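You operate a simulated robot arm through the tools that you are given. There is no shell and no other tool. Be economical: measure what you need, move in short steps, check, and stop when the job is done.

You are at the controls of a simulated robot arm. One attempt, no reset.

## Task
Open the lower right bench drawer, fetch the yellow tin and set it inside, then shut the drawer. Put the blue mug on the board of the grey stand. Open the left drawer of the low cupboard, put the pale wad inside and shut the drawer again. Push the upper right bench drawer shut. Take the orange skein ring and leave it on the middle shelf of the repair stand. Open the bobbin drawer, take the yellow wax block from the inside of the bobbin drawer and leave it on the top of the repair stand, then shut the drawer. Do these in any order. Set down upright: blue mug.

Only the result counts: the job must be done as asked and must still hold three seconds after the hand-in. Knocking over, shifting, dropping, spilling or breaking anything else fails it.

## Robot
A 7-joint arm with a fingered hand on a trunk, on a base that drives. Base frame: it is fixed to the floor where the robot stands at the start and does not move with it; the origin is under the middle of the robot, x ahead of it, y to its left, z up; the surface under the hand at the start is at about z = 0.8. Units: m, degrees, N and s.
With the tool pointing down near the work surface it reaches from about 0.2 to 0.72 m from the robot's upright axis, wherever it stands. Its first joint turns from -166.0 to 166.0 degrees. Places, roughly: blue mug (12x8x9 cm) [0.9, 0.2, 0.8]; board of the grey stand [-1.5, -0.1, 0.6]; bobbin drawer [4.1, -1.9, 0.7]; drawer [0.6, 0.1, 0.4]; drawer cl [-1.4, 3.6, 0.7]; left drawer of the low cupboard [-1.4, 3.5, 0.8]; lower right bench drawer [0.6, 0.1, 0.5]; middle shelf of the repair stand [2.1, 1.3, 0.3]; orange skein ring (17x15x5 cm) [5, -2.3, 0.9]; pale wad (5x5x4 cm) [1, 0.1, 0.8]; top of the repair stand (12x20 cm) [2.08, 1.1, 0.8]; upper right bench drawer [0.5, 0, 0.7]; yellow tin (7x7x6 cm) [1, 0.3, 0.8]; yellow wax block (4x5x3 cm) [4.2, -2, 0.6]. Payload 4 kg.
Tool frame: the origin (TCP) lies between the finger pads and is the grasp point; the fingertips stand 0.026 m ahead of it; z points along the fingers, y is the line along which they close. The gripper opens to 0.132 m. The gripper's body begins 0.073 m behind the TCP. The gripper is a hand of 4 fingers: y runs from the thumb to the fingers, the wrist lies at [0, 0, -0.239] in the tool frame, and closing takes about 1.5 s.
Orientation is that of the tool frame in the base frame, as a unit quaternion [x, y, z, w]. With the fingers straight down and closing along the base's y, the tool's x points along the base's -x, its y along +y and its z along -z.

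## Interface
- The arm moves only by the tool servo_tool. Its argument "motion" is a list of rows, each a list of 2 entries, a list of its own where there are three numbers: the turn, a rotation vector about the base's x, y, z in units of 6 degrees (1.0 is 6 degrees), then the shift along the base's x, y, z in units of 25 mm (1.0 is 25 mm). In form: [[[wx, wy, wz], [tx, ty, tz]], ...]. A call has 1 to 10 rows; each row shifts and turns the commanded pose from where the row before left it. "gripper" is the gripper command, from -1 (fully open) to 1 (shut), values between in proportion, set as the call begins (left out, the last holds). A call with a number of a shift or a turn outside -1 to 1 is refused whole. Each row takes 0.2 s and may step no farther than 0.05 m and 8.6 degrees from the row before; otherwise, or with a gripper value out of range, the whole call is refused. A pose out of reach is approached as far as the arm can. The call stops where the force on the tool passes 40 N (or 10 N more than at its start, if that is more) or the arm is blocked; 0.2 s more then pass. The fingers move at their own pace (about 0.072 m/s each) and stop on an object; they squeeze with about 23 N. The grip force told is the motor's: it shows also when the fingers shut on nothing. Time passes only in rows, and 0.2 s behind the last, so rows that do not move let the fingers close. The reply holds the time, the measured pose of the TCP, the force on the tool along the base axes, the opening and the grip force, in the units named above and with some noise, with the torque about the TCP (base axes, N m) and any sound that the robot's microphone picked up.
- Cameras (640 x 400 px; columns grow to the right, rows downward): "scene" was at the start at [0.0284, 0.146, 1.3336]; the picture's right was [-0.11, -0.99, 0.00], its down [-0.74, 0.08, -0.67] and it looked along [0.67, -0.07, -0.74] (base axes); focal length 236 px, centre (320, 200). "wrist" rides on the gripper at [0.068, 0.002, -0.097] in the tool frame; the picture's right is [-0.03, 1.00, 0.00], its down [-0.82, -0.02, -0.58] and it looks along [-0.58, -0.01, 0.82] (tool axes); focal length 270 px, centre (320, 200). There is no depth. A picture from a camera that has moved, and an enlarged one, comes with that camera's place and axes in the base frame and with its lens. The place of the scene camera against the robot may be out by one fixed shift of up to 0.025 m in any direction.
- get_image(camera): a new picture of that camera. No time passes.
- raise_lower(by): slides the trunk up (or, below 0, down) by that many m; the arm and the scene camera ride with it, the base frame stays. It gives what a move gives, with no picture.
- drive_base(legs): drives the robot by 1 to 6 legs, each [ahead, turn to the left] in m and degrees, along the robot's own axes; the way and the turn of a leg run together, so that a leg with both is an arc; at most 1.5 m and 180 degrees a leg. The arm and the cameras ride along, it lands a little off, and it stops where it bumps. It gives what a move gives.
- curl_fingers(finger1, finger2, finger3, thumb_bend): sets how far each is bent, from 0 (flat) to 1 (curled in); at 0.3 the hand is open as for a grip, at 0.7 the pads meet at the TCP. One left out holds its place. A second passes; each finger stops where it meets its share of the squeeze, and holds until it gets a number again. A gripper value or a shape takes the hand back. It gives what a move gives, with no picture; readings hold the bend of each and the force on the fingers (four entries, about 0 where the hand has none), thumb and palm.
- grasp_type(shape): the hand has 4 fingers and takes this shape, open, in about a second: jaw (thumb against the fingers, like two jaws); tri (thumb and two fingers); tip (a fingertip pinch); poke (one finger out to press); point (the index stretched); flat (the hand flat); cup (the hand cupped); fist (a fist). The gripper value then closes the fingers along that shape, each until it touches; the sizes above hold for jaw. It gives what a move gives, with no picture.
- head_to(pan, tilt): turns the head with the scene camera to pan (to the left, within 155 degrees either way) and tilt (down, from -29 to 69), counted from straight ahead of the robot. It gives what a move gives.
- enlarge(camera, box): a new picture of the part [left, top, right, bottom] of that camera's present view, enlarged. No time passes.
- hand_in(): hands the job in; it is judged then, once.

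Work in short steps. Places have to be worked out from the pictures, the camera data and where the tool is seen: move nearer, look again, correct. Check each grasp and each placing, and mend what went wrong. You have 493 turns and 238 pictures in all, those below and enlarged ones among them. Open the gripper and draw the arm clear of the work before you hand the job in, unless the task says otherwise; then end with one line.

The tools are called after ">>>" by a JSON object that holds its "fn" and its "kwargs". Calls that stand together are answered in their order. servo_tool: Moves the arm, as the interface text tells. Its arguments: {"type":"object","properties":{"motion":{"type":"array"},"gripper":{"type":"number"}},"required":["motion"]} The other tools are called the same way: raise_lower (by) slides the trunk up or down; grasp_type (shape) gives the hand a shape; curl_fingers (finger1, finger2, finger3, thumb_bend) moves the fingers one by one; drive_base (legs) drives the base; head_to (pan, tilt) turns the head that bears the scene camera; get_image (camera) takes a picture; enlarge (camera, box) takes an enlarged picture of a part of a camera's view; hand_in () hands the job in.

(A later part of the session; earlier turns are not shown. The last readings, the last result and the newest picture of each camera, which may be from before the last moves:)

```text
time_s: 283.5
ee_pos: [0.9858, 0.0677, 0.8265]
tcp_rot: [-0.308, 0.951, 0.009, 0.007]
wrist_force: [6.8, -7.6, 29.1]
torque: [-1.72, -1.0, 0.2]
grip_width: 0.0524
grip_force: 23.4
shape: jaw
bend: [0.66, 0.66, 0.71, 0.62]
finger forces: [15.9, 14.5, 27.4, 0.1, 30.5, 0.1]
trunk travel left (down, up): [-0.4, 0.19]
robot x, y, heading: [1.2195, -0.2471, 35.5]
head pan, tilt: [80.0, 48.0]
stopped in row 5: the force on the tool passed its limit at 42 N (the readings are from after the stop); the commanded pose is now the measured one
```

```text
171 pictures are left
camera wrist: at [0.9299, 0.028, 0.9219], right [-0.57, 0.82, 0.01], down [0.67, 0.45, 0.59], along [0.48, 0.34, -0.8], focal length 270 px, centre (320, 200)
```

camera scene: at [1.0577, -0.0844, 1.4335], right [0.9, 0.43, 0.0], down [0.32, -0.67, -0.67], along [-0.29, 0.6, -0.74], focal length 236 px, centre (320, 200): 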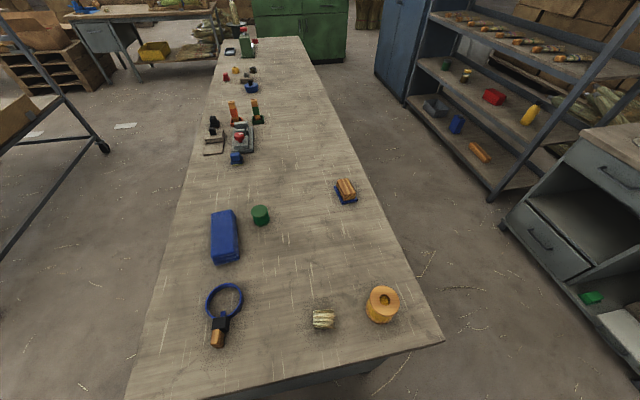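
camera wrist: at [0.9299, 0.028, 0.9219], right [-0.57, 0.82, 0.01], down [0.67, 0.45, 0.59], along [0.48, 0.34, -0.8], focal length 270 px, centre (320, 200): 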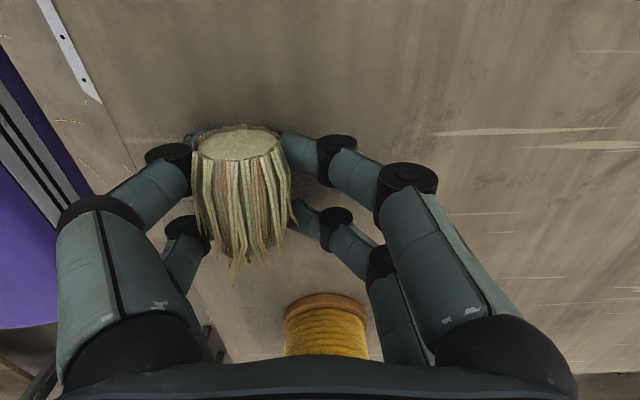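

The tips were pressing the bench and the wad got pushed to one side. I'll raise 6 mm and let the grip settle.

>>> {"fn": "servo_tool", "kwargs": {"motion": [[[0, 0, 0], [0, 0, 0.25]], [[0, 0, 0], [0, 0, 0]], [[0, 0, 0], [0, 0, 0]], [[0, 0, 0], [0, 0, 0]], [[0, 0, 0], [0, 0, 0]]]}}

>>> {"fn": "get_image", "kwargs": {"camera": "wrist"}}

```text
time_s: 284.7
ee_pos: [0.9854, 0.0698, 0.8314]
tcp_rot: [-0.308, 0.951, 0.009, 0.008]
wrist_force: [0.1, 0.3, -0.6]
torque: [-0.02, 0.01, 0.01]
grip_width: 0.0512
grip_force: 22.7
shape: jaw
bend: [0.64, 0.64, 0.71, 0.61]
finger forces: [20.9, 19.6, 19.2, 0.0, 16.3, 0.0]
trunk travel left (down, up): [-0.4, 0.19]
robot x, y, heading: [1.2187, -0.2465, 35.7]
head pan, tilt: [80.0, 48.0]
```

```text
170 pictures are left
camera wrist: at [0.9287, 0.03, 0.9267], right [-0.57, 0.82, 0.01], down [0.67, 0.45, 0.59], along [0.48, 0.34, -0.81], focal length 270 px, centre (320, 200)
```

wrist: 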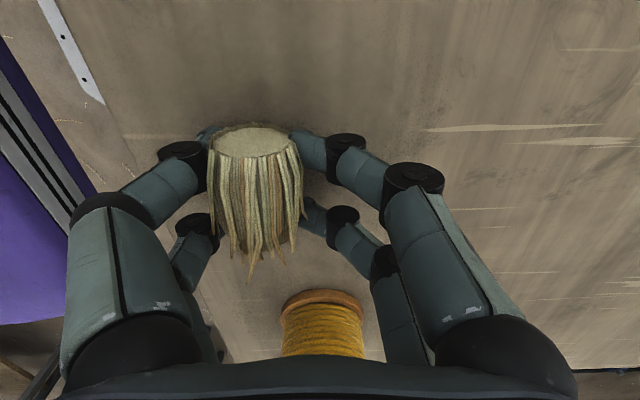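

Wad gripped (about 20 N per finger). I'll lift it and bring the arm back to the front.

>>> {"fn": "servo_tool", "kwargs": {"motion": [[[0, 0, 0], [0, 0, 0.5]], [[0, 0, 0], [0, 0, 1]], [[0, 0, 0], [0, 0, 1]], [[0, 0, 0], [0, 0, 1]], [[0, 0, 0], [0, 0, 1]], [[0, 0, 0], [0, 0, 1]], [[0, 0, 0], [0, 0, 1]], [[0, 0, 0], [0, 0, 1]], [[0, 0, 0], [0, 0, 1]]]}}

>>> {"fn": "servo_tool", "kwargs": {"motion": [[[0, 0, 0], [0.987, 0.113, 0]], [[0, 0, 0], [0.987, 0.113, 0]], [[0, 0, 0], [0.987, 0.113, 0]], [[0, 0, 0], [0.987, 0.113, 0]], [[0, 0, 0], [0.987, 0.113, 0]], [[0, 0, 0], [0.987, 0.113, 0]], [[0, 0, 0], [0.987, 0.113, 0]], [[0, 0, 0], [0.987, 0.113, 0]], [[0, 0, 0], [0.987, 0.113, 0]], [[0, 0, 0], [0.987, 0.113, 0]]]}}

>>> {"fn": "servo_tool", "kwargs": {"motion": [[[0, 0, 0], [0.987, 0.113, 0]], [[0, 0, 0], [0.987, 0.113, 0]], [[0, 0, 0], [0.987, 0.113, 0]], [[0, 0, 0], [0.987, 0.113, 0]], [[0, 0, 0], [0.987, 0.113, 0]], [[0, 0, 0], [0.987, 0.113, 0]], [[0, 0, 0], [0.987, 0.113, 0]], [[0, 0, 0], [0.987, 0.113, 0]], [[0, 0, 0], [0.987, 0.113, 0]], [[0, 0, 0], [0.987, 0.113, 0]]]}}

>>> {"fn": "servo_tool", "kwargs": {"motion": [[[0, 0, 0], [0.987, 0, 0]], [[0, 0, 0], [0.987, 0, 0]], [[0, 0, 0], [0.987, 0, 0]], [[0, 0, 0], [0.987, 0, 0]]]}}

>>> {"fn": "get_image", "kwargs": {"camera": "wrist"}}

```text
time_s: 286.7
ee_pos: [0.9853, 0.0672, 1.0438]
tcp_rot: [-0.309, 0.951, 0.009, 0.007]
wrist_force: [0.6, 0.1, -0.5]
torque: [-0.02, 0.0, -0.01]
grip_width: 0.0512
grip_force: 22.5
shape: jaw
bend: [0.64, 0.64, 0.71, 0.61]
finger forces: [21.6, 20.1, 19.6, 0.1, 16.8, 0.1]
trunk travel left (down, up): [-0.4, 0.19]
robot x, y, heading: [1.2201, -0.2445, 35.7]
head pan, tilt: [80.0, 48.0]
```

```text
time_s: 288.9
ee_pos: [1.2318, 0.0959, 1.0436]
tcp_rot: [-0.308, 0.951, 0.009, 0.007]
wrist_force: [1.0, -0.4, 0.3]
torque: [-0.05, 0.01, -0.02]
grip_width: 0.051
grip_force: 23.5
shape: jaw
bend: [0.64, 0.64, 0.71, 0.61]
finger forces: [21.8, 20.1, 19.8, 0.0, 16.9, 0.0]
trunk travel left (down, up): [-0.4, 0.19]
robot x, y, heading: [1.2166, -0.2467, 35.5]
head pan, tilt: [80.0, 48.0]
```

```text
time_s: 291.1
ee_pos: [1.4794, 0.1264, 1.0423]
tcp_rot: [-0.308, 0.951, 0.009, 0.007]
wrist_force: [0.2, 0.4, -0.1]
torque: [0.0, 0.0, -0.03]
grip_width: 0.0514
grip_force: 22.7
shape: jaw
bend: [0.64, 0.64, 0.71, 0.61]
finger forces: [21.9, 20.6, 19.9, 0.0, 16.9, 0.1]
trunk travel left (down, up): [-0.4, 0.19]
robot x, y, heading: [1.2192, -0.2426, 35.7]
head pan, tilt: [80.0, 48.0]
```

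```text
time_s: 292.1
ee_pos: [1.5778, 0.1288, 1.0441]
tcp_rot: [-0.31, 0.951, 0.01, 0.007]
wrist_force: [0.6, -0.8, -1.5]
torque: [0.03, 0.0, 0.0]
grip_width: 0.0512
grip_force: 23.0
shape: jaw
bend: [0.64, 0.64, 0.71, 0.61]
finger forces: [21.9, 20.4, 19.7, 0.0, 17.0, 0.1]
trunk travel left (down, up): [-0.4, 0.19]
robot x, y, heading: [1.2199, -0.246, 35.5]
head pan, tilt: [80.0, 48.0]
```

```text
169 pictures are left
camera wrist: at [1.5217, 0.0888, 1.1393], right [-0.57, 0.82, 0.01], down [0.67, 0.45, 0.59], along [0.48, 0.34, -0.81], focal length 270 px, centre (320, 200)
```

wrist: 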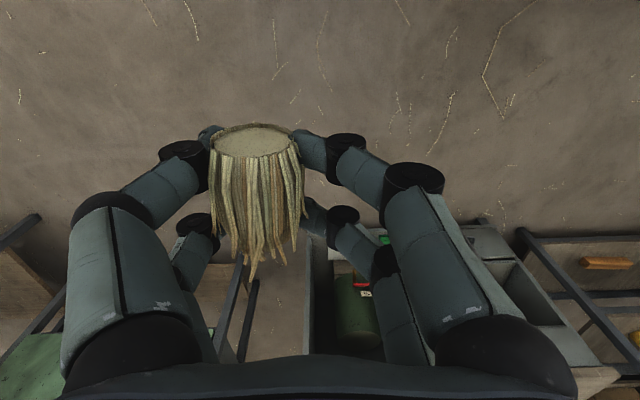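

Wad held. The drawer will need a free hand, so I'll rest the wad temporarily near the cupboard. I'll drive back through the corridor toward it.

>>> {"fn": "drive_base", "kwargs": {"legs": [[-1.2, 0], [0, 90], [1.5, 0], [1.5, 0]]}}

>>> {"fn": "head_to", "kwargs": {"pan": -20, "tilt": 20}}

>>> {"fn": "get_image", "kwargs": {"camera": "scene"}}

```text
time_s: 316.3
ee_pos: [-1.743, 1.9657, 1.0439]
tcp_rot: [0.883, -0.468, -0.012, 0.001]
wrist_force: [0.1, -0.2, -0.6]
torque: [-0.01, 0.04, -0.02]
grip_width: 0.0514
grip_force: 22.7
shape: jaw
bend: [0.64, 0.64, 0.71, 0.61]
finger forces: [22.0, 20.0, 19.8, 0.0, 16.5, 0.0]
trunk travel left (down, up): [-0.4, 0.19]
robot x, y, heading: [-1.3776, 1.5949, 123.6]
head pan, tilt: [80.0, 48.0]
```

```text
time_s: 318.1
ee_pos: [-1.7416, 1.9642, 1.0436]
tcp_rot: [0.883, -0.468, -0.011, 0.001]
wrist_force: [-0.7, 0.0, -0.2]
torque: [0.01, 0.0, -0.04]
grip_width: 0.0512
grip_force: 22.5
shape: jaw
bend: [0.64, 0.64, 0.71, 0.61]
finger forces: [22.1, 20.0, 19.7, 0.1, 16.5, 0.1]
trunk travel left (down, up): [-0.4, 0.19]
robot x, y, heading: [-1.3801, 1.5982, 123.8]
head pan, tilt: [-20.0, 20.0]
```

```text
168 pictures are left
camera scene: at [-1.4855, 1.552, 1.4763], right [0.97, 0.24, 0.0], down [0.08, -0.33, -0.94], along [-0.22, 0.91, -0.34], focal length 236 px, centre (320, 200)
```

scene: 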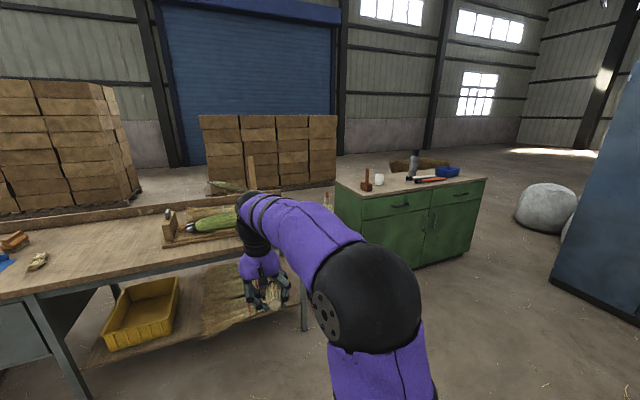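

The low cupboard's front plane is at s≈-3.45, running n≈0.55–1.87, so its left drawer centre is near n≈0.88. I'll drive around the bench end to face it.

>>> {"fn": "drive_base", "kwargs": {"legs": [[0, -33.3], [0.68, 0], [0, -54.9], [0.68, 0], [0, 90]]}}

>>> {"fn": "head_to", "kwargs": {"pan": 15, "tilt": 35}}

>>> {"fn": "get_image", "kwargs": {"camera": "scene"}}

```text
time_s: 333.9
ee_pos: [-1.213, 3.0301, 1.0437]
tcp_rot: [0.892, -0.452, -0.011, 0.001]
wrist_force: [0.7, 0.2, 0.0]
torque: [-0.01, 0.0, 0.0]
grip_width: 0.051
grip_force: 22.9
shape: jaw
bend: [0.64, 0.64, 0.71, 0.6]
finger forces: [19.8, 18.7, 19.3, 0.1, 15.9, 0.0]
trunk travel left (down, up): [-0.4, 0.19]
robot x, y, heading: [-0.8412, 2.6733, 125.9]
head pan, tilt: [-20.0, 20.0]
```

```text
time_s: 334.9
ee_pos: [-1.2136, 3.0301, 1.0423]
tcp_rot: [0.892, -0.453, -0.011, 0.002]
wrist_force: [-0.1, 1.4, -1.3]
torque: [0.0, -0.01, -0.01]
grip_width: 0.051
grip_force: 22.7
shape: jaw
bend: [0.64, 0.64, 0.71, 0.6]
finger forces: [19.9, 18.7, 19.2, 0.0, 15.9, 0.0]
trunk travel left (down, up): [-0.4, 0.19]
robot x, y, heading: [-0.8373, 2.6767, 126.0]
head pan, tilt: [15.0, 35.0]
```

```text
167 pictures are left
camera scene: at [-0.9841, 2.5933, 1.4525], right [0.63, 0.78, 0.0], down [0.44, -0.36, -0.82], along [-0.64, 0.52, -0.57], focal length 236 px, centre (320, 200)
```

scene: 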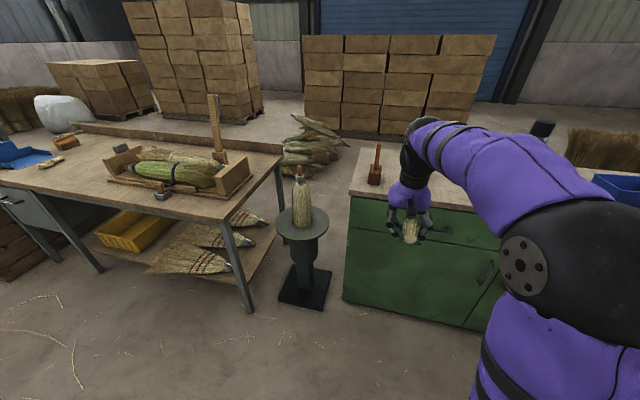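

I'm facing the cupboard: front plane s≈-3.58, top z≈0.84. I'll close in, then rest the wad on the cupboard top near n≈0.9, clear of the brown item at n≈0.70.

>>> {"fn": "drive_base", "kwargs": {"legs": [[0.32, 0]]}}

>>> {"fn": "servo_tool", "kwargs": {"motion": [[[0, 0, 0], [0.81, 0.58, 0]], [[0, 0, 0], [0.81, 0.58, 0]], [[0, 0, 0], [0.81, 0.58, 0]], [[0, 0, 0], [0.81, 0.58, 0]], [[0, 0, 0], [0.4, 0.29, 0]]]}}

>>> {"fn": "head_to", "kwargs": {"pan": 0, "tilt": 40}}

>>> {"fn": "get_image", "kwargs": {"camera": "scene"}}

>>> {"fn": "get_image", "kwargs": {"camera": "wrist"}}

```text
time_s: 337.0
ee_pos: [-1.4001, 3.2918, 1.0436]
tcp_rot: [0.891, -0.453, -0.011, 0.002]
wrist_force: [0.0, -0.1, 0.3]
torque: [0.02, 0.02, 0.05]
grip_width: 0.0508
grip_force: 23.2
shape: jaw
bend: [0.64, 0.64, 0.71, 0.6]
finger forces: [19.9, 18.8, 19.3, 0.0, 15.9, 0.1]
trunk travel left (down, up): [-0.4, 0.19]
robot x, y, heading: [-1.0216, 2.9384, 125.7]
head pan, tilt: [15.0, 35.0]
```

```text
time_s: 338.2
ee_pos: [-1.3061, 3.3572, 1.0438]
tcp_rot: [0.891, -0.454, -0.011, 0.001]
wrist_force: [-0.5, -0.2, 0.4]
torque: [-0.01, 0.0, 0.03]
grip_width: 0.0507
grip_force: 23.3
shape: jaw
bend: [0.64, 0.64, 0.71, 0.6]
finger forces: [20.3, 19.4, 19.4, 0.0, 16.0, 0.0]
trunk travel left (down, up): [-0.4, 0.19]
robot x, y, heading: [-1.0259, 2.9336, 125.5]
head pan, tilt: [15.0, 35.0]
```

```text
time_s: 339.0
ee_pos: [-1.3069, 3.357, 1.0444]
tcp_rot: [0.891, -0.454, -0.011, 0.002]
wrist_force: [1.5, -0.4, -0.1]
torque: [0.0, 0.02, 0.0]
grip_width: 0.0509
grip_force: 22.6
shape: jaw
bend: [0.64, 0.64, 0.71, 0.6]
finger forces: [20.3, 19.4, 19.4, 0.0, 16.1, 0.0]
trunk travel left (down, up): [-0.4, 0.19]
robot x, y, heading: [-1.0264, 2.9345, 125.6]
head pan, tilt: [0.0, 40.0]
```

```text
166 pictures are left
camera scene: at [-1.1533, 2.8674, 1.445], right [0.81, 0.58, 0.0], down [0.37, -0.52, -0.77], along [-0.45, 0.62, -0.64], focal length 236 px, centre (320, 200)
```

scene: 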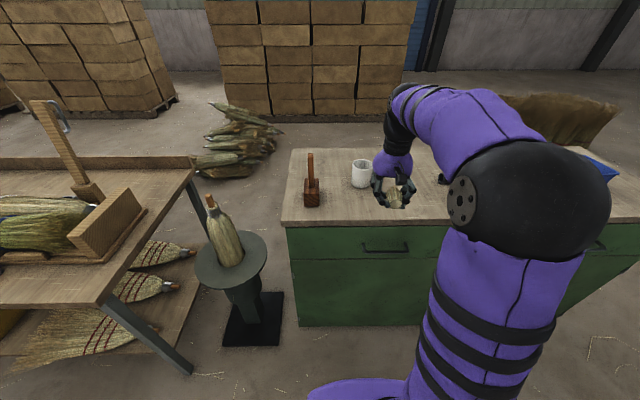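

```text
165 pictures are left
camera wrist: at [-1.2653, 3.3016, 1.1396], right [-0.82, -0.57, 0.01], down [-0.45, 0.67, 0.59], along [-0.34, 0.48, -0.81], focal length 270 px, centre (320, 200)
```

wrist: 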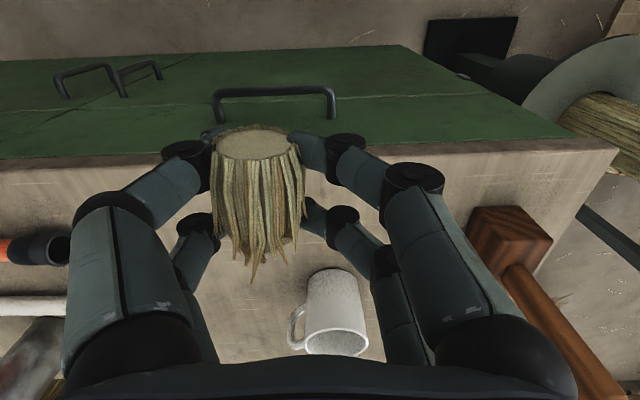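

The wrist view shows the drawer bar (z≈0.79, n≈0.95, s≈-3.49), plus a white mug and a mallet on top. I'll set the wad on the top at n≈0.98, s≈-3.63, clear of both.

>>> {"fn": "servo_tool", "kwargs": {"motion": [[[0, 0, 0], [0.7, 0.5, 0]], [[0, 0, 0], [0.7, 0.5, 0]], [[0, 0, 0], [0.7, 0.5, 0]], [[0, 0, 0], [-0.58, 0.81, 0]], [[0, 0, 0], [-0.58, 0.81, 0]], [[0, 0, 0], [-0.58, 0.81, 0]], [[0, 0, 0], [-0.58, 0.81, 0]], [[0, 0, 0], [-0.58, 0.81, 0]], [[0, 0, 0], [-0.58, 0.81, 0]]]}}

>>> {"fn": "servo_tool", "kwargs": {"motion": [[[0, 0, 0], [0, 0, -0.8]], [[0, 0, 0], [0, 0, -0.8]], [[0, 0, 0], [0, 0, -0.8]], [[0, 0, 0], [0, 0, -0.8]], [[0, 0, 0], [0, 0, -0.8]]]}}

>>> {"fn": "get_image", "kwargs": {"camera": "wrist"}}

```text
time_s: 341.0
ee_pos: [-1.344, 3.5182, 1.0439]
tcp_rot: [0.891, -0.453, -0.011, 0.002]
wrist_force: [-0.1, -0.7, 0.2]
torque: [0.07, 0.02, 0.0]
grip_width: 0.0511
grip_force: 23.2
shape: jaw
bend: [0.64, 0.64, 0.71, 0.6]
finger forces: [20.6, 19.8, 19.7, 0.0, 16.5, 0.0]
trunk travel left (down, up): [-0.4, 0.19]
robot x, y, heading: [-1.0223, 2.935, 125.4]
head pan, tilt: [0.0, 40.0]
```

```text
time_s: 342.2
ee_pos: [-1.3417, 3.5176, 0.9431]
tcp_rot: [0.891, -0.454, -0.011, 0.002]
wrist_force: [0.8, -0.1, -0.1]
torque: [0.0, -0.03, -0.03]
grip_width: 0.0508
grip_force: 23.1
shape: jaw
bend: [0.64, 0.64, 0.71, 0.6]
finger forces: [20.9, 20.0, 20.0, 0.1, 16.9, 0.1]
trunk travel left (down, up): [-0.4, 0.19]
robot x, y, heading: [-1.0265, 2.9362, 125.3]
head pan, tilt: [0.0, 40.0]
```

```text
164 pictures are left
camera wrist: at [-1.3013, 3.4615, 1.0394], right [-0.82, -0.57, 0.01], down [-0.45, 0.67, 0.59], along [-0.34, 0.48, -0.81], focal length 270 px, centre (320, 200)
```

wrist: 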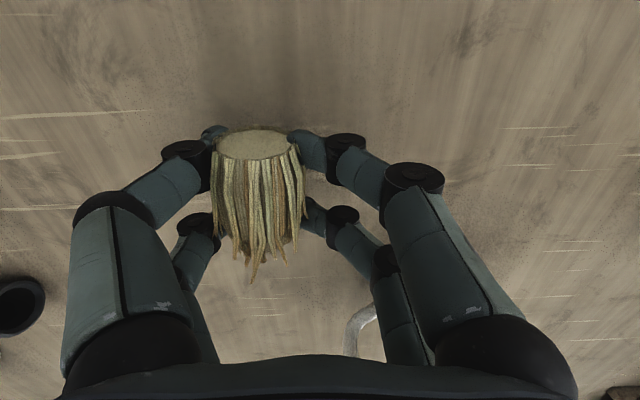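

Clear all round. I'll lower slowly to contact.

>>> {"fn": "servo_tool", "kwargs": {"motion": [[[0, 0, 0], [0, 0, -0.5]], [[0, 0, 0], [0, 0, -0.4]], [[0, 0, 0], [0, 0, -0.3]]]}}

>>> {"fn": "servo_tool", "kwargs": {"motion": [[[0, 0, 0], [0, 0, -0.2]], [[0, 0, 0], [0, 0, -0.2]]]}}

>>> {"fn": "servo_tool", "kwargs": {"motion": [[[0, 0, 0], [0, 0, -0.2]], [[0, 0, 0], [0, 0, -0.2]]]}}

```text
time_s: 342.9
ee_pos: [-1.3428, 3.5182, 0.9267]
tcp_rot: [0.89, -0.455, -0.018, -0.006]
wrist_force: [0.7, -2.7, 15.7]
torque: [0.11, -0.83, -0.13]
grip_width: 0.0502
grip_force: 22.5
shape: jaw
bend: [0.64, 0.64, 0.71, 0.74]
finger forces: [23.2, 19.5, 20.7, 0.0, 31.5, 0.0]
trunk travel left (down, up): [-0.4, 0.19]
robot x, y, heading: [-1.0262, 2.9329, 125.6]
head pan, tilt: [0.0, 40.0]
stopped in row 3: the force on the tool passed its limit at 47 N (the readings are from after the stop); the commanded pose is now the measured one
```

```text
time_s: 343.4
ee_pos: [-1.3427, 3.5207, 0.9265]
tcp_rot: [0.891, -0.454, -0.023, -0.01]
wrist_force: [0.8, -2.3, 16.2]
torque: [0.1, -0.82, -0.13]
grip_width: 0.0502
grip_force: 22.9
shape: jaw
bend: [0.65, 0.64, 0.71, 0.74]
finger forces: [23.5, 19.7, 20.8, 0.0, 30.9, 0.0]
trunk travel left (down, up): [-0.4, 0.19]
robot x, y, heading: [-1.0235, 2.9386, 125.5]
head pan, tilt: [0.0, 40.0]
stopped in row 2: the force on the tool passed its limit at 44 N (the readings are from after the stop); the commanded pose is now the measured one
```

```text
time_s: 343.9
ee_pos: [-1.3461, 3.5209, 0.9268]
tcp_rot: [0.89, -0.455, -0.026, -0.014]
wrist_force: [1.4, -2.7, 15.7]
torque: [0.07, -0.81, -0.12]
grip_width: 0.0499
grip_force: 22.9
shape: jaw
bend: [0.65, 0.64, 0.71, 0.74]
finger forces: [23.2, 19.8, 20.6, 0.0, 30.6, 0.1]
trunk travel left (down, up): [-0.4, 0.19]
robot x, y, heading: [-1.0263, 2.9343, 125.9]
head pan, tilt: [0.0, 40.0]
stopped in row 2: the force on the tool passed its limit at 45 N (the readings are from after the stop); the commanded pose is now the measured one
```

Contact; the top is at about z≈0.897. I'll relieve, open and rise.

>>> {"fn": "servo_tool", "kwargs": {"motion": [[[0, 0, 0], [0, 0, 0.15]], [[0, 0, 0], [0, 0, 0]]]}}

>>> {"fn": "servo_tool", "kwargs": {"motion": [[[0, 0, 0], [0, 0, 0]], [[0, 0, 0], [0, 0, 0]], [[0, 0, 0], [0, 0, 0]], [[0, 0, 0], [0, 0, 0]], [[0, 0, 0], [0, 0, 0.4]], [[0, 0, 0], [0, 0, 0.8]], [[0, 0, 0], [0, 0, 0.9]], [[0, 0, 0], [0, 0, 0.9]], [[0, 0, 0], [0, 0, 0.9]], [[0, 0, 0], [0, 0, 0.9]]], "gripper": -0.4}}

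>>> {"fn": "get_image", "kwargs": {"camera": "wrist"}}

```text
time_s: 344.5
ee_pos: [-1.3447, 3.5225, 0.9288]
tcp_rot: [0.891, -0.454, -0.025, -0.011]
wrist_force: [0.7, -0.7, 4.7]
torque: [0.03, -0.31, -0.08]
grip_width: 0.0503
grip_force: 22.5
shape: jaw
bend: [0.65, 0.64, 0.71, 0.74]
finger forces: [22.0, 20.2, 20.8, 0.0, 21.9, 0.0]
trunk travel left (down, up): [-0.4, 0.19]
robot x, y, heading: [-1.0236, 2.9331, 125.6]
head pan, tilt: [0.0, 40.0]
```

```text
time_s: 346.7
ee_pos: [-1.3437, 3.5228, 1.0469]
tcp_rot: [0.89, -0.454, -0.024, -0.012]
wrist_force: [0.1, -0.5, 0.6]
torque: [-0.02, 0.03, 0.0]
grip_width: 0.0922
grip_force: 0.1
shape: jaw
bend: [0.68, 0.68, 0.68, 0.58]
finger forces: [0.0, 0.0, 0.0, 0.0, 0.1, 0.0]
trunk travel left (down, up): [-0.4, 0.19]
robot x, y, heading: [-1.0227, 2.9315, 125.3]
head pan, tilt: [0.0, 40.0]
```

```text
163 pictures are left
camera wrist: at [-1.301, 3.4622, 1.1395], right [-0.82, -0.57, 0.0], down [-0.44, 0.65, 0.62], along [-0.35, 0.51, -0.78], focal length 270 px, centre (320, 200)
```

wrist: 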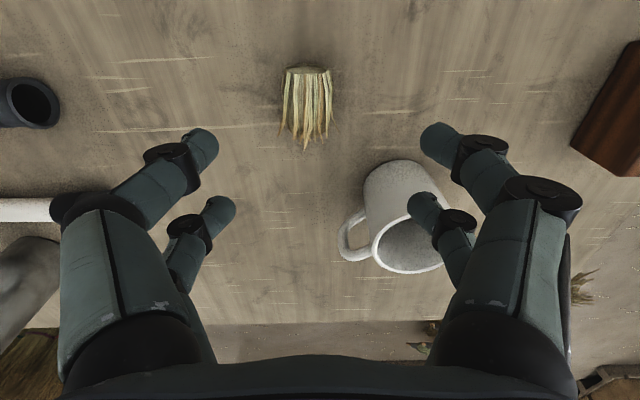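

The wad rests on the cupboard top at (-1.331,3.523). I'll straighten the tool, back the base off 0.35 m, and turn the hand horizontal with vertical closing for the drawer bar.

>>> {"fn": "drive_base", "kwargs": {"legs": [[-0.35, 0]]}}

>>> {"fn": "servo_tool", "kwargs": {"motion": [[[-0.41, -0.31, 0], [0, 0, 0]], [[0.81, 0.58, 0], [0, 0, -0.4]], [[0.81, 0.58, 0], [0, 0, -0.4]], [[0.81, 0.58, 0], [0, 0, -0.4]], [[0.81, 0.58, 0], [0, 0, -0.4]], [[0.81, 0.58, 0], [0, 0, -0.4]], [[0.81, 0.58, 0], [0, 0, -0.4]], [[0.81, 0.58, 0], [0, 0, -0.4]], [[0.81, 0.58, 0], [0, 0, -0.4]], [[0.81, 0.58, 0], [0, 0, -0.4]]]}}

>>> {"fn": "servo_tool", "kwargs": {"motion": [[[0.81, 0.58, 0], [0, 0, 0]], [[0.81, 0.58, 0], [0, 0, 0]], [[0.81, 0.58, 0], [0, 0, 0]], [[0.81, 0.58, 0], [0, 0, 0]], [[0.81, 0.58, 0], [0, 0, 0]], [[0.81, 0.58, 0], [0, 0, 0]]], "gripper": 0}}

>>> {"fn": "servo_tool", "kwargs": {"motion": [[[-0.58, 0.81, 0], [0, 0, -0.2]], [[-0.58, 0.81, 0], [0, 0, -0.2]], [[-0.58, 0.81, 0], [0, 0, -0.2]], [[-0.58, 0.81, 0], [0, 0, -0.2]], [[-0.58, 0.81, 0], [0, 0, -0.2]], [[-0.58, 0.81, 0], [0, 0, -0.2]], [[-0.58, 0.81, 0], [0, 0, -0.2]], [[-0.58, 0.81, 0], [0, 0, -0.2]], [[-0.58, 0.81, 0], [0, 0, -0.2]], [[-0.58, 0.81, 0], [0, 0, -0.2]]]}}

>>> {"fn": "servo_tool", "kwargs": {"motion": [[[-0.58, 0.81, 0], [0, 0, 0]], [[-0.58, 0.81, 0], [0, 0, 0]], [[-0.58, 0.81, 0], [0, 0, 0]], [[-0.58, 0.81, 0], [0, 0, 0]], [[-0.58, 0.81, 0], [0, 0, 0]]]}}

>>> {"fn": "get_image", "kwargs": {"camera": "wrist"}}

>>> {"fn": "get_image", "kwargs": {"camera": "scene"}}

```text
time_s: 348.9
ee_pos: [-1.1429, 3.2416, 1.0466]
tcp_rot: [0.89, -0.455, -0.025, -0.012]
wrist_force: [0.1, -0.6, 0.4]
torque: [0.0, -0.02, 0.0]
grip_width: 0.0923
grip_force: 0.0
shape: jaw
bend: [0.68, 0.68, 0.68, 0.58]
finger forces: [0.1, 0.0, 0.0, 0.1, 0.1, 0.1]
trunk travel left (down, up): [-0.4, 0.19]
robot x, y, heading: [-0.825, 2.6561, 125.8]
head pan, tilt: [0.0, 40.0]
```

```text
time_s: 351.1
ee_pos: [-1.1427, 3.2411, 0.9563]
tcp_rot: [0.794, -0.406, -0.402, -0.209]
wrist_force: [-0.3, -0.2, -0.3]
torque: [0.03, 0.03, -0.03]
grip_width: 0.092
grip_force: 0.1
shape: jaw
bend: [0.68, 0.68, 0.68, 0.58]
finger forces: [0.0, 0.1, 0.0, 0.0, 0.1, 0.1]
trunk travel left (down, up): [-0.4, 0.19]
robot x, y, heading: [-0.8215, 2.6524, 125.6]
head pan, tilt: [0.0, 40.0]
```

```text
time_s: 352.5
ee_pos: [-1.1415, 3.2422, 0.9563]
tcp_rot: [0.63, -0.323, -0.627, -0.324]
wrist_force: [0.7, -0.3, 0.0]
torque: [-0.01, -0.01, 0.02]
grip_width: 0.0665
grip_force: 0.0
shape: jaw
bend: [0.73, 0.73, 0.73, 0.7]
finger forces: [0.0, 0.1, 0.1, 0.1, 0.0, 0.0]
trunk travel left (down, up): [-0.4, 0.19]
robot x, y, heading: [-0.8234, 2.6561, 125.4]
head pan, tilt: [0.0, 40.0]
```

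```text
time_s: 354.7
ee_pos: [-1.142, 3.242, 0.9042]
tcp_rot: [-0.386, 0.594, 0.705, -0.033]
wrist_force: [-0.5, 0.4, 0.5]
torque: [0.01, -0.01, -0.01]
grip_width: 0.0666
grip_force: 0.1
shape: jaw
bend: [0.73, 0.73, 0.73, 0.7]
finger forces: [0.1, 0.0, 0.0, 0.1, 0.0, 0.1]
trunk travel left (down, up): [-0.4, 0.19]
robot x, y, heading: [-0.8287, 2.6573, 125.4]
head pan, tilt: [0.0, 40.0]
```

```text
time_s: 355.9
ee_pos: [-1.1434, 3.2421, 0.9053]
tcp_rot: [-0.221, 0.672, 0.673, -0.215]
wrist_force: [-0.7, -0.2, 0.2]
torque: [0.0, 0.0, -0.04]
grip_width: 0.0666
grip_force: 0.0
shape: jaw
bend: [0.73, 0.73, 0.73, 0.7]
finger forces: [0.0, 0.0, 0.1, 0.0, 0.1, 0.0]
trunk travel left (down, up): [-0.4, 0.19]
robot x, y, heading: [-0.8233, 2.6561, 125.5]
head pan, tilt: [0.0, 40.0]
```

```text
162 pictures are left
camera wrist: at [-1.1407, 3.125, 0.9072], right [0.01, 0.01, 1.0], down [1.0, 0.01, -0.01], along [-0.01, 1.0, -0.01], focal length 270 px, centre (320, 200)
```

wrist: 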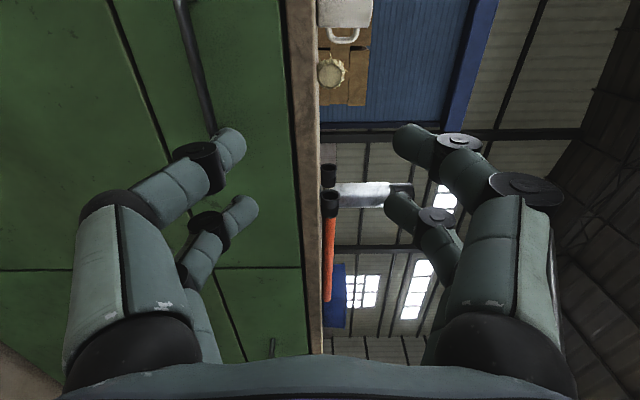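

```text
161 pictures are left
camera scene: at [-0.9533, 2.5878, 1.4449], right [0.81, 0.58, 0.0], down [0.37, -0.52, -0.77], along [-0.44, 0.62, -0.64], focal length 236 px, centre (320, 200)
```

scene: 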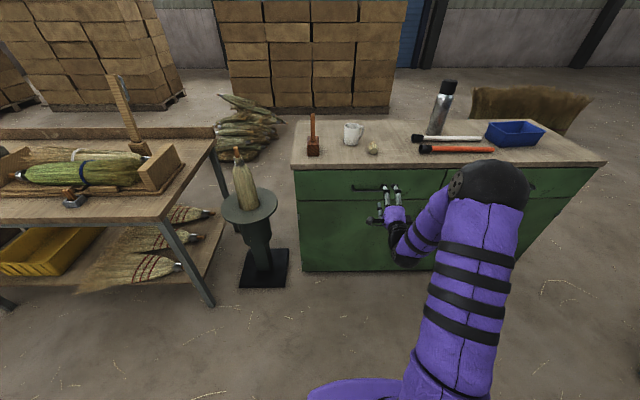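

The bar is at z≈0.782 and n≈0.95, level with my hand laterally. I'll lower 0.123 m and approach to 5 cm short.

>>> {"fn": "servo_tool", "kwargs": {"motion": [[[0, 0, 0], [0, 0, -0.98]], [[0, 0, 0], [0, 0, -0.98]], [[0, 0, 0], [0, 0, -0.98]], [[0, 0, 0], [0, 0, -0.98]], [[0, 0, 0], [0, 0, -0.98]], [[0, 0, 0], [-0.58, 0.81, 0]], [[0, 0, 0], [-0.58, 0.81, 0]], [[0, 0, 0], [-0.58, 0.81, 0]], [[0, 0, 0], [-0.58, 0.81, 0]]]}}

>>> {"fn": "get_image", "kwargs": {"camera": "wrist"}}

```text
time_s: 357.9
ee_pos: [-1.1997, 3.3234, 0.7837]
tcp_rot: [-0.221, 0.672, 0.674, -0.214]
wrist_force: [0.3, 0.8, 0.1]
torque: [-0.02, 0.04, 0.02]
grip_width: 0.0662
grip_force: 0.0
shape: jaw
bend: [0.73, 0.73, 0.73, 0.7]
finger forces: [0.1, 0.0, 0.0, 0.1, 0.0, 0.0]
trunk travel left (down, up): [-0.4, 0.19]
robot x, y, heading: [-0.8247, 2.6524, 125.6]
head pan, tilt: [0.0, 40.0]
```

```text
160 pictures are left
camera wrist: at [-1.1986, 3.2063, 0.7857], right [0.01, 0.01, 1.0], down [1.0, 0.01, -0.01], along [-0.01, 1.0, -0.01], focal length 270 px, centre (320, 200)
```

wrist: 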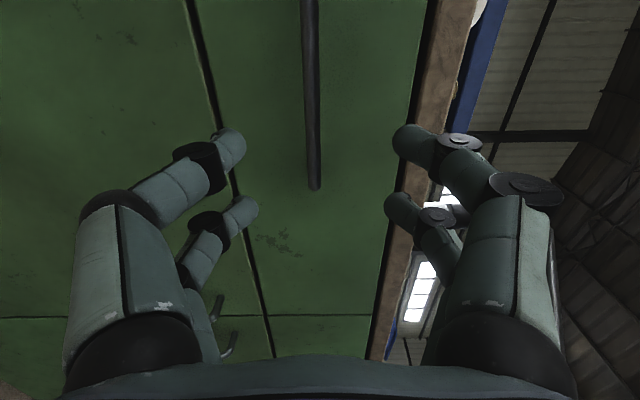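

Bar centred vertically. I'll advance 0.1 m and close.

>>> {"fn": "servo_tool", "kwargs": {"motion": [[[0, 0, 0], [-0.58, 0.81, 0]], [[0, 0, 0], [-0.58, 0.81, 0]], [[0, 0, 0], [-0.58, 0.81, 0]], [[0, 0, 0], [-0.55, 0.77, 0]]]}}

>>> {"fn": "servo_tool", "kwargs": {"motion": [[[0, 0, 0], [0, 0, 0]], [[0, 0, 0], [0, 0, 0]], [[0, 0, 0], [0, 0, 0]], [[0, 0, 0], [0, 0, 0]], [[0, 0, 0], [0, 0, 0]], [[0, 0, 0], [0, 0, 0]]], "gripper": 1}}

>>> {"fn": "get_image", "kwargs": {"camera": "wrist"}}

```text
time_s: 358.9
ee_pos: [-1.2569, 3.4015, 0.7842]
tcp_rot: [-0.222, 0.672, 0.674, -0.214]
wrist_force: [0.1, 0.0, -0.8]
torque: [0.0, 0.04, 0.02]
grip_width: 0.0665
grip_force: 0.2
shape: jaw
bend: [0.73, 0.73, 0.73, 0.7]
finger forces: [0.1, 0.0, 0.0, 0.0, 0.1, 0.0]
trunk travel left (down, up): [-0.4, 0.19]
robot x, y, heading: [-0.824, 2.6532, 125.6]
head pan, tilt: [0.0, 40.0]
```

```text
time_s: 360.3
ee_pos: [-1.2557, 3.4028, 0.7853]
tcp_rot: [-0.222, 0.671, 0.674, -0.215]
wrist_force: [-1.4, 2.9, -0.5]
torque: [0.01, 0.0, -0.01]
grip_width: 0.0093
grip_force: 23.0
shape: jaw
bend: [0.68, 0.67, 0.73, 0.71]
finger forces: [18.7, 19.5, 18.9, 0.0, 18.4, 0.0]
trunk travel left (down, up): [-0.4, 0.19]
robot x, y, heading: [-0.8253, 2.6508, 125.7]
head pan, tilt: [0.0, 40.0]
```

```text
159 pictures are left
camera wrist: at [-1.2547, 3.2851, 0.7866], right [0.01, 0.01, 1.0], down [1.0, 0.01, -0.01], along [-0.01, 1.0, -0.01], focal length 270 px, centre (320, 200)
```

wrist: 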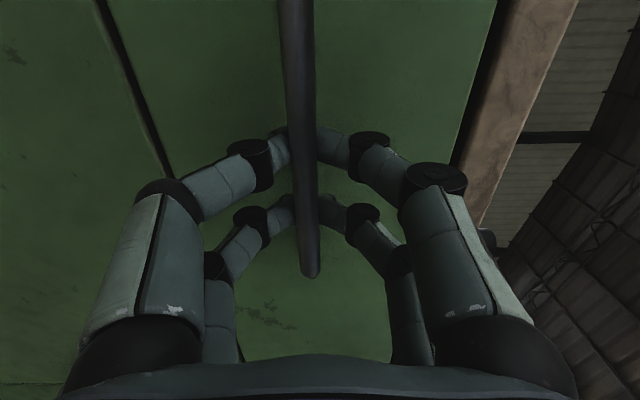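

Bar gripped. I'll pull the drawer out about 0.2 m.

>>> {"fn": "servo_tool", "kwargs": {"motion": [[[0, 0, 0], [0.35, -0.49, 0]], [[0, 0, 0], [0.5, -0.7, 0]], [[0, 0, 0], [0.5, -0.7, 0]], [[0, 0, 0], [0.5, -0.7, 0]], [[0, 0, 0], [0.5, -0.7, 0]], [[0, 0, 0], [0.5, -0.7, 0]], [[0, 0, 0], [0.5, -0.7, 0]], [[0, 0, 0], [0.5, -0.7, 0]], [[0, 0, 0], [0.5, -0.7, 0]]]}}

>>> {"fn": "get_image", "kwargs": {"camera": "scene"}}

```text
time_s: 362.3
ee_pos: [-1.1518, 3.2458, 0.7774]
tcp_rot: [-0.226, 0.674, 0.669, -0.218]
wrist_force: [1.7, -3.1, -1.6]
torque: [-0.02, -0.03, 0.06]
grip_width: 0.0074
grip_force: 22.8
shape: jaw
bend: [0.7, 0.69, 0.74, 0.72]
finger forces: [0.1, 0.0, 0.0, 0.0, 0.0, 0.0]
trunk travel left (down, up): [-0.4, 0.19]
robot x, y, heading: [-0.8229, 2.652, 125.6]
head pan, tilt: [0.0, 40.0]
```

```text
158 pictures are left
camera scene: at [-0.9541, 2.5871, 1.4446], right [0.81, 0.58, 0.0], down [0.37, -0.52, -0.77], along [-0.44, 0.62, -0.64], focal length 236 px, centre (320, 200)
```

scene: 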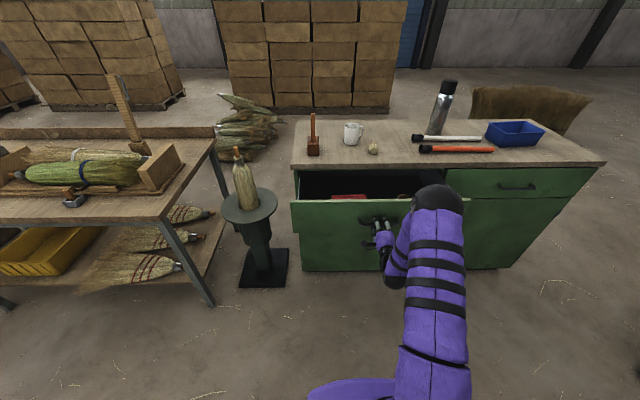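

The drawer is open about 0.19 m and holds a red item. I'll pull 5 cm more for room.

>>> {"fn": "servo_tool", "kwargs": {"motion": [[[0, 0, 0], [0.4, -0.56, 0.1]], [[0, 0, 0], [0.4, -0.56, 0.1]], [[0, 0, 0], [0.4, -0.56, 0]]]}}

>>> {"fn": "get_image", "kwargs": {"camera": "wrist"}}

```text
time_s: 363.1
ee_pos: [-1.1194, 3.2076, 0.7889]
tcp_rot: [-0.222, 0.671, 0.674, -0.213]
wrist_force: [0.3, 0.5, -4.7]
torque: [0.01, -0.07, -0.01]
grip_width: 0.0068
grip_force: 22.5
shape: jaw
bend: [0.7, 0.69, 0.74, 0.72]
finger forces: [0.0, 0.0, 0.1, 0.0, 0.1, 0.0]
trunk travel left (down, up): [-0.4, 0.19]
robot x, y, heading: [-0.8209, 2.6531, 125.7]
head pan, tilt: [0.0, 40.0]
```

```text
157 pictures are left
camera wrist: at [-1.1175, 3.0913, 0.7903], right [0.01, 0.01, 1.0], down [1.0, 0.01, -0.01], along [-0.01, 1.0, -0.01], focal length 270 px, centre (320, 200)
```

wrist: 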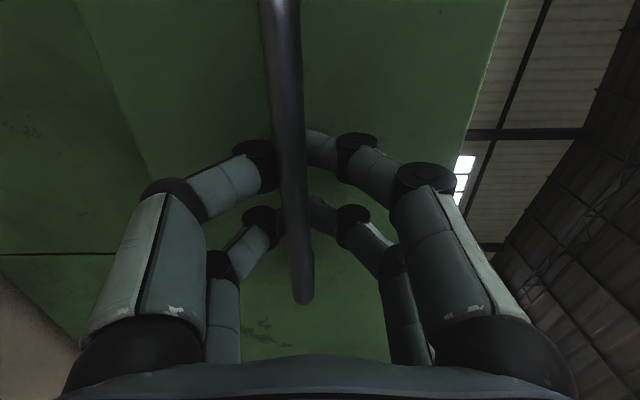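

Opened about 0.24 m. I'll release, draw back, and raise the hand over the drawer to see inside.

>>> {"fn": "servo_tool", "kwargs": {"motion": [[[0, 0, 0], [0, 0, 0]], [[0, 0, 0], [0, 0, 0]], [[0, 0, 0], [0, 0, 0]], [[0, 0, 0], [0, 0, 0]], [[0, 0, 0], [0.58, -0.81, 0]], [[0, 0, 0], [0.58, -0.81, 0]]], "gripper": 0}}

>>> {"fn": "raise_lower", "kwargs": {"by": 0.19}}

>>> {"fn": "servo_tool", "kwargs": {"motion": [[[0.58, -0.81, 0], [0, 0, 0.3]], [[0.58, -0.81, 0], [0, 0, 0.3]], [[0.58, -0.81, 0], [0, 0, 0.3]], [[0.58, -0.81, 0], [0, 0, 0.3]], [[0.58, -0.81, 0], [0, 0, 0.3]], [[0.58, -0.81, 0], [0, 0, 0.3]], [[0.58, -0.81, 0], [0, 0, 0.3]], [[0.58, -0.81, 0], [0, 0, 0.3]], [[0.58, -0.81, 0], [0, 0, 0.3]], [[0.58, -0.81, 0], [0, 0, 0.3]]]}}

>>> {"fn": "servo_tool", "kwargs": {"motion": [[[0.58, -0.81, 0], [0, 0, 0]], [[0.58, -0.81, 0], [0, 0, 0]], [[0.58, -0.81, 0], [0, 0, 0]], [[0.58, -0.81, 0], [0, 0, 0]], [[0.58, -0.81, 0], [0, 0, 0]], [[-0.81, -0.58, 0], [0, 0, 0]], [[-0.81, -0.58, 0], [0, 0, 0]], [[-0.81, -0.58, 0], [0, 0, 0]], [[-0.81, -0.58, 0], [0, 0, 0]], [[-0.81, -0.58, 0], [0, 0, 0]]]}}

>>> {"fn": "servo_tool", "kwargs": {"motion": [[[-0.81, -0.58, 0], [0, 0, 0]], [[-0.81, -0.58, 0], [0, 0, 0]], [[-0.81, -0.58, 0], [0, 0, 0]], [[-0.81, -0.58, 0], [0, 0, 0]], [[-0.81, -0.58, 0], [0, 0, 0]], [[-0.81, -0.58, 0], [0, 0, 0]], [[-0.81, -0.58, 0], [0, 0, 0]], [[-0.81, -0.58, 0], [0, 0, 0]], [[-0.81, -0.58, 0], [0, 0, 0]], [[-0.81, -0.58, 0], [0, 0, 0]]]}}

>>> {"fn": "get_image", "kwargs": {"camera": "scene"}}

```text
time_s: 364.5
ee_pos: [-1.089, 3.1682, 0.7889]
tcp_rot: [-0.222, 0.672, 0.673, -0.214]
wrist_force: [-0.4, 1.1, -0.5]
torque: [-0.04, 0.01, -0.02]
grip_width: 0.0655
grip_force: 0.1
shape: jaw
bend: [0.73, 0.73, 0.73, 0.7]
finger forces: [0.0, 0.0, 0.0, 0.0, 0.1, 0.0]
trunk travel left (down, up): [-0.4, 0.19]
robot x, y, heading: [-0.8255, 2.6527, 125.4]
head pan, tilt: [0.0, 40.0]
```

```text
time_s: 366.6
ee_pos: [-1.0904, 3.1697, 0.979]
tcp_rot: [-0.222, 0.672, 0.674, -0.214]
wrist_force: [-1.0, -0.1, 0.5]
torque: [0.01, 0.03, -0.01]
grip_width: 0.0655
grip_force: 0.0
shape: jaw
bend: [0.73, 0.73, 0.73, 0.7]
finger forces: [0.0, 0.1, 0.0, 0.1, 0.0, 0.1]
trunk travel left (down, up): [-0.59, 0.0]
robot x, y, heading: [-0.8213, 2.6558, 125.5]
head pan, tilt: [0.0, 40.0]
```

```text
time_s: 368.8
ee_pos: [-1.09, 3.1678, 1.0532]
tcp_rot: [-0.528, 0.474, 0.689, 0.152]
wrist_force: [0.0, 1.4, -0.1]
torque: [0.01, 0.01, 0.01]
grip_width: 0.0655
grip_force: 0.1
shape: jaw
bend: [0.73, 0.73, 0.73, 0.7]
finger forces: [0.1, 0.0, 0.1, 0.0, 0.0, 0.0]
trunk travel left (down, up): [-0.59, 0.0]
robot x, y, heading: [-0.8228, 2.6552, 125.7]
head pan, tilt: [0.0, 40.0]
```

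```text
time_s: 371.0
ee_pos: [-1.0908, 3.1682, 1.0524]
tcp_rot: [0.772, -0.395, -0.441, -0.229]
wrist_force: [-0.6, -0.2, -0.5]
torque: [0.02, -0.05, 0.0]
grip_width: 0.0656
grip_force: 0.0
shape: jaw
bend: [0.73, 0.73, 0.73, 0.7]
finger forces: [0.1, 0.1, 0.0, 0.0, 0.0, 0.0]
trunk travel left (down, up): [-0.59, 0.0]
robot x, y, heading: [-0.8264, 2.6493, 125.4]
head pan, tilt: [0.0, 40.0]
```

```text
time_s: 373.2
ee_pos: [-1.0976, 3.1661, 1.0519]
tcp_rot: [0.89, -0.453, -0.041, -0.007]
wrist_force: [-0.6, -0.4, 0.2]
torque: [-0.01, 0.01, 0.01]
grip_width: 0.0654
grip_force: 0.2
shape: jaw
bend: [0.73, 0.73, 0.73, 0.7]
finger forces: [0.1, 0.1, 0.0, 0.1, 0.0, 0.1]
out of reach, approached as far as the arm can: row 5
trunk travel left (down, up): [-0.59, 0.0]
robot x, y, heading: [-0.824, 2.6522, 125.5]
head pan, tilt: [0.0, 40.0]
```

```text
156 pictures are left
camera scene: at [-0.9536, 2.5881, 1.6349], right [0.81, 0.58, 0.0], down [0.37, -0.52, -0.77], along [-0.44, 0.62, -0.64], focal length 236 px, centre (320, 200)
```

scene: 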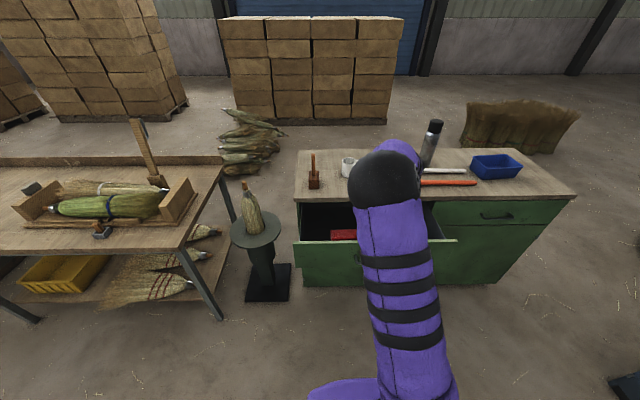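

I'll level the tool, then drive forward 0.3 m to reach the wad again with the drawer open.

>>> {"fn": "servo_tool", "kwargs": {"motion": [[[-0.47, -0.64, 0], [0, 0, 0.3]], [[0, 0, 0], [0, 0, 0.3]]], "gripper": -0.4}}

>>> {"fn": "drive_base", "kwargs": {"legs": [[0.3, 0]]}}

>>> {"fn": "get_image", "kwargs": {"camera": "wrist"}}

```text
time_s: 373.8
ee_pos: [-1.0976, 3.1667, 1.0687]
tcp_rot: [0.891, -0.454, -0.001, 0.001]
wrist_force: [1.1, 0.8, -0.5]
torque: [-0.02, 0.01, -0.02]
grip_width: 0.0922
grip_force: 0.0
shape: jaw
bend: [0.68, 0.68, 0.68, 0.58]
finger forces: [0.0, 0.0, 0.1, 0.1, 0.0, 0.1]
trunk travel left (down, up): [-0.59, 0.0]
robot x, y, heading: [-0.8229, 2.6548, 125.4]
head pan, tilt: [0.0, 40.0]
```

```text
time_s: 375.9
ee_pos: [-1.2711, 3.4151, 1.067]
tcp_rot: [0.89, -0.455, -0.001, 0.001]
wrist_force: [0.0, 0.1, 0.2]
torque: [-0.02, -0.02, -0.02]
grip_width: 0.0919
grip_force: 0.0
shape: jaw
bend: [0.68, 0.68, 0.68, 0.58]
finger forces: [0.0, 0.0, 0.0, 0.0, 0.0, 0.0]
trunk travel left (down, up): [-0.59, 0.0]
robot x, y, heading: [-0.9997, 2.9033, 125.2]
head pan, tilt: [0.0, 40.0]
```

```text
155 pictures are left
camera wrist: at [-1.2316, 3.3603, 1.1657], right [-0.83, -0.56, 0.0], down [-0.46, 0.67, 0.58], along [-0.33, 0.48, -0.82], focal length 270 px, centre (320, 200)
```

wrist: 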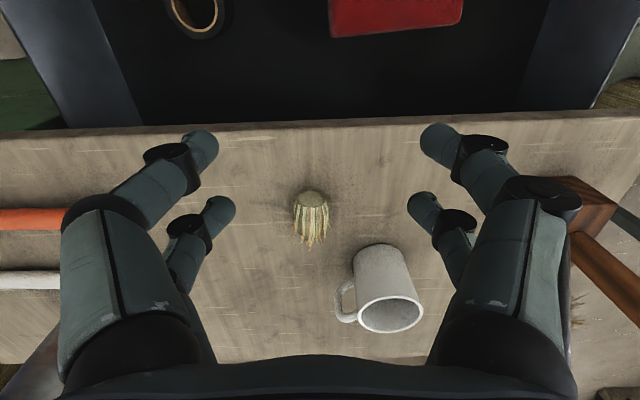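

The wad is still at (-1.331,3.522). In the drawer there is free floor between the red box and a tape roll (n≈1.01, s≈-3.47). I'll pick up the wad.

>>> {"fn": "servo_tool", "kwargs": {"motion": [[[0, 0, 0], [-0.6, 1, 0]], [[0, 0, 0], [-0.6, 1, 0]], [[0, 0, 0], [-0.6, 1, 0]], [[0, 0, 0], [-0.6, 1, 0]], [[0, 0, 0], [0, 0.28, -0.8]], [[0, 0, 0], [0, 0, -0.9]], [[0, 0, 0], [0, 0, -0.9]]]}}

>>> {"fn": "get_image", "kwargs": {"camera": "wrist"}}

```text
time_s: 377.5
ee_pos: [-1.33, 3.5219, 1.0038]
tcp_rot: [0.89, -0.456, 0.0, 0.0]
wrist_force: [-0.1, 0.6, -0.1]
torque: [0.02, 0.0, 0.02]
grip_width: 0.0918
grip_force: 0.0
shape: jaw
bend: [0.68, 0.68, 0.68, 0.58]
finger forces: [0.1, 0.0, 0.1, 0.1, 0.0, 0.0]
trunk travel left (down, up): [-0.59, 0.0]
robot x, y, heading: [-0.9954, 2.9034, 125.1]
head pan, tilt: [0.0, 40.0]
```

```text
154 pictures are left
camera wrist: at [-1.2916, 3.4665, 1.1014], right [-0.83, -0.56, 0.0], down [-0.46, 0.67, 0.58], along [-0.33, 0.48, -0.82], focal length 270 px, centre (320, 200)
```

wrist: 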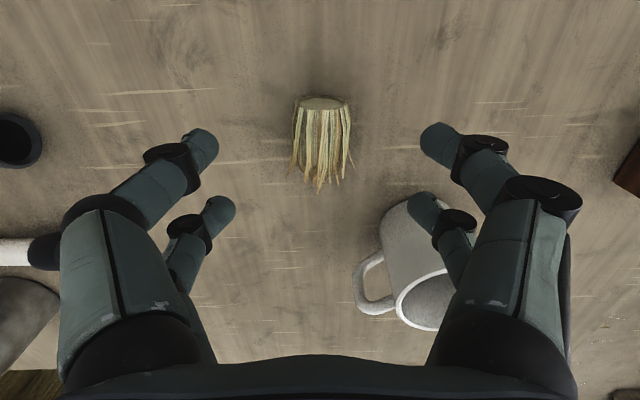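

>>> {"fn": "servo_tool", "kwargs": {"motion": [[[0, 0, 0], [-0.1, 0.1, -0.9]], [[0, 0, 0], [0, 0, -0.9]], [[0, 0, 0], [0, 0, -0.9]]]}}

>>> {"fn": "servo_tool", "kwargs": {"motion": [[[0, 0, 0], [0, 0, 0]], [[0, 0, 0], [0, 0, 0]], [[0, 0, 0], [0, 0, 0]], [[0, 0, 0], [0, 0, 0]], [[0, 0, 0], [0, 0, 0]], [[0, 0, 0], [0, 0, 0]]], "gripper": 1}}

>>> {"fn": "get_image", "kwargs": {"camera": "wrist"}}

```text
time_s: 378.3
ee_pos: [-1.3338, 3.525, 0.935]
tcp_rot: [0.89, -0.456, 0.0, 0.0]
wrist_force: [-1.1, 0.2, -0.3]
torque: [0.01, -0.02, 0.02]
grip_width: 0.0919
grip_force: 0.0
shape: jaw
bend: [0.68, 0.68, 0.68, 0.58]
finger forces: [0.1, 0.0, 0.1, 0.0, 0.1, 0.0]
trunk travel left (down, up): [-0.59, 0.0]
robot x, y, heading: [-0.9993, 2.9044, 125.4]
head pan, tilt: [0.0, 40.0]
```

```text
time_s: 379.7
ee_pos: [-1.3335, 3.5244, 0.9364]
tcp_rot: [0.89, -0.455, -0.001, 0.001]
wrist_force: [0.4, -0.6, 0.4]
torque: [-0.01, 0.0, 0.02]
grip_width: 0.021
grip_force: 22.9
shape: jaw
bend: [0.73, 0.73, 0.73, 0.7]
finger forces: [21.2, 20.6, 20.1, 0.1, 19.1, 0.0]
trunk travel left (down, up): [-0.59, 0.0]
robot x, y, heading: [-1.0006, 2.9023, 125.1]
head pan, tilt: [0.0, 40.0]
```

```text
153 pictures are left
camera wrist: at [-1.2943, 3.4694, 1.0335], right [-0.83, -0.56, 0.0], down [-0.46, 0.67, 0.58], along [-0.33, 0.48, -0.82], focal length 270 px, centre (320, 200)
```

wrist: 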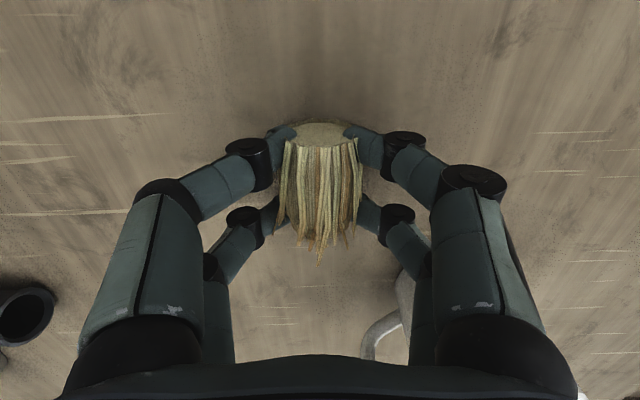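

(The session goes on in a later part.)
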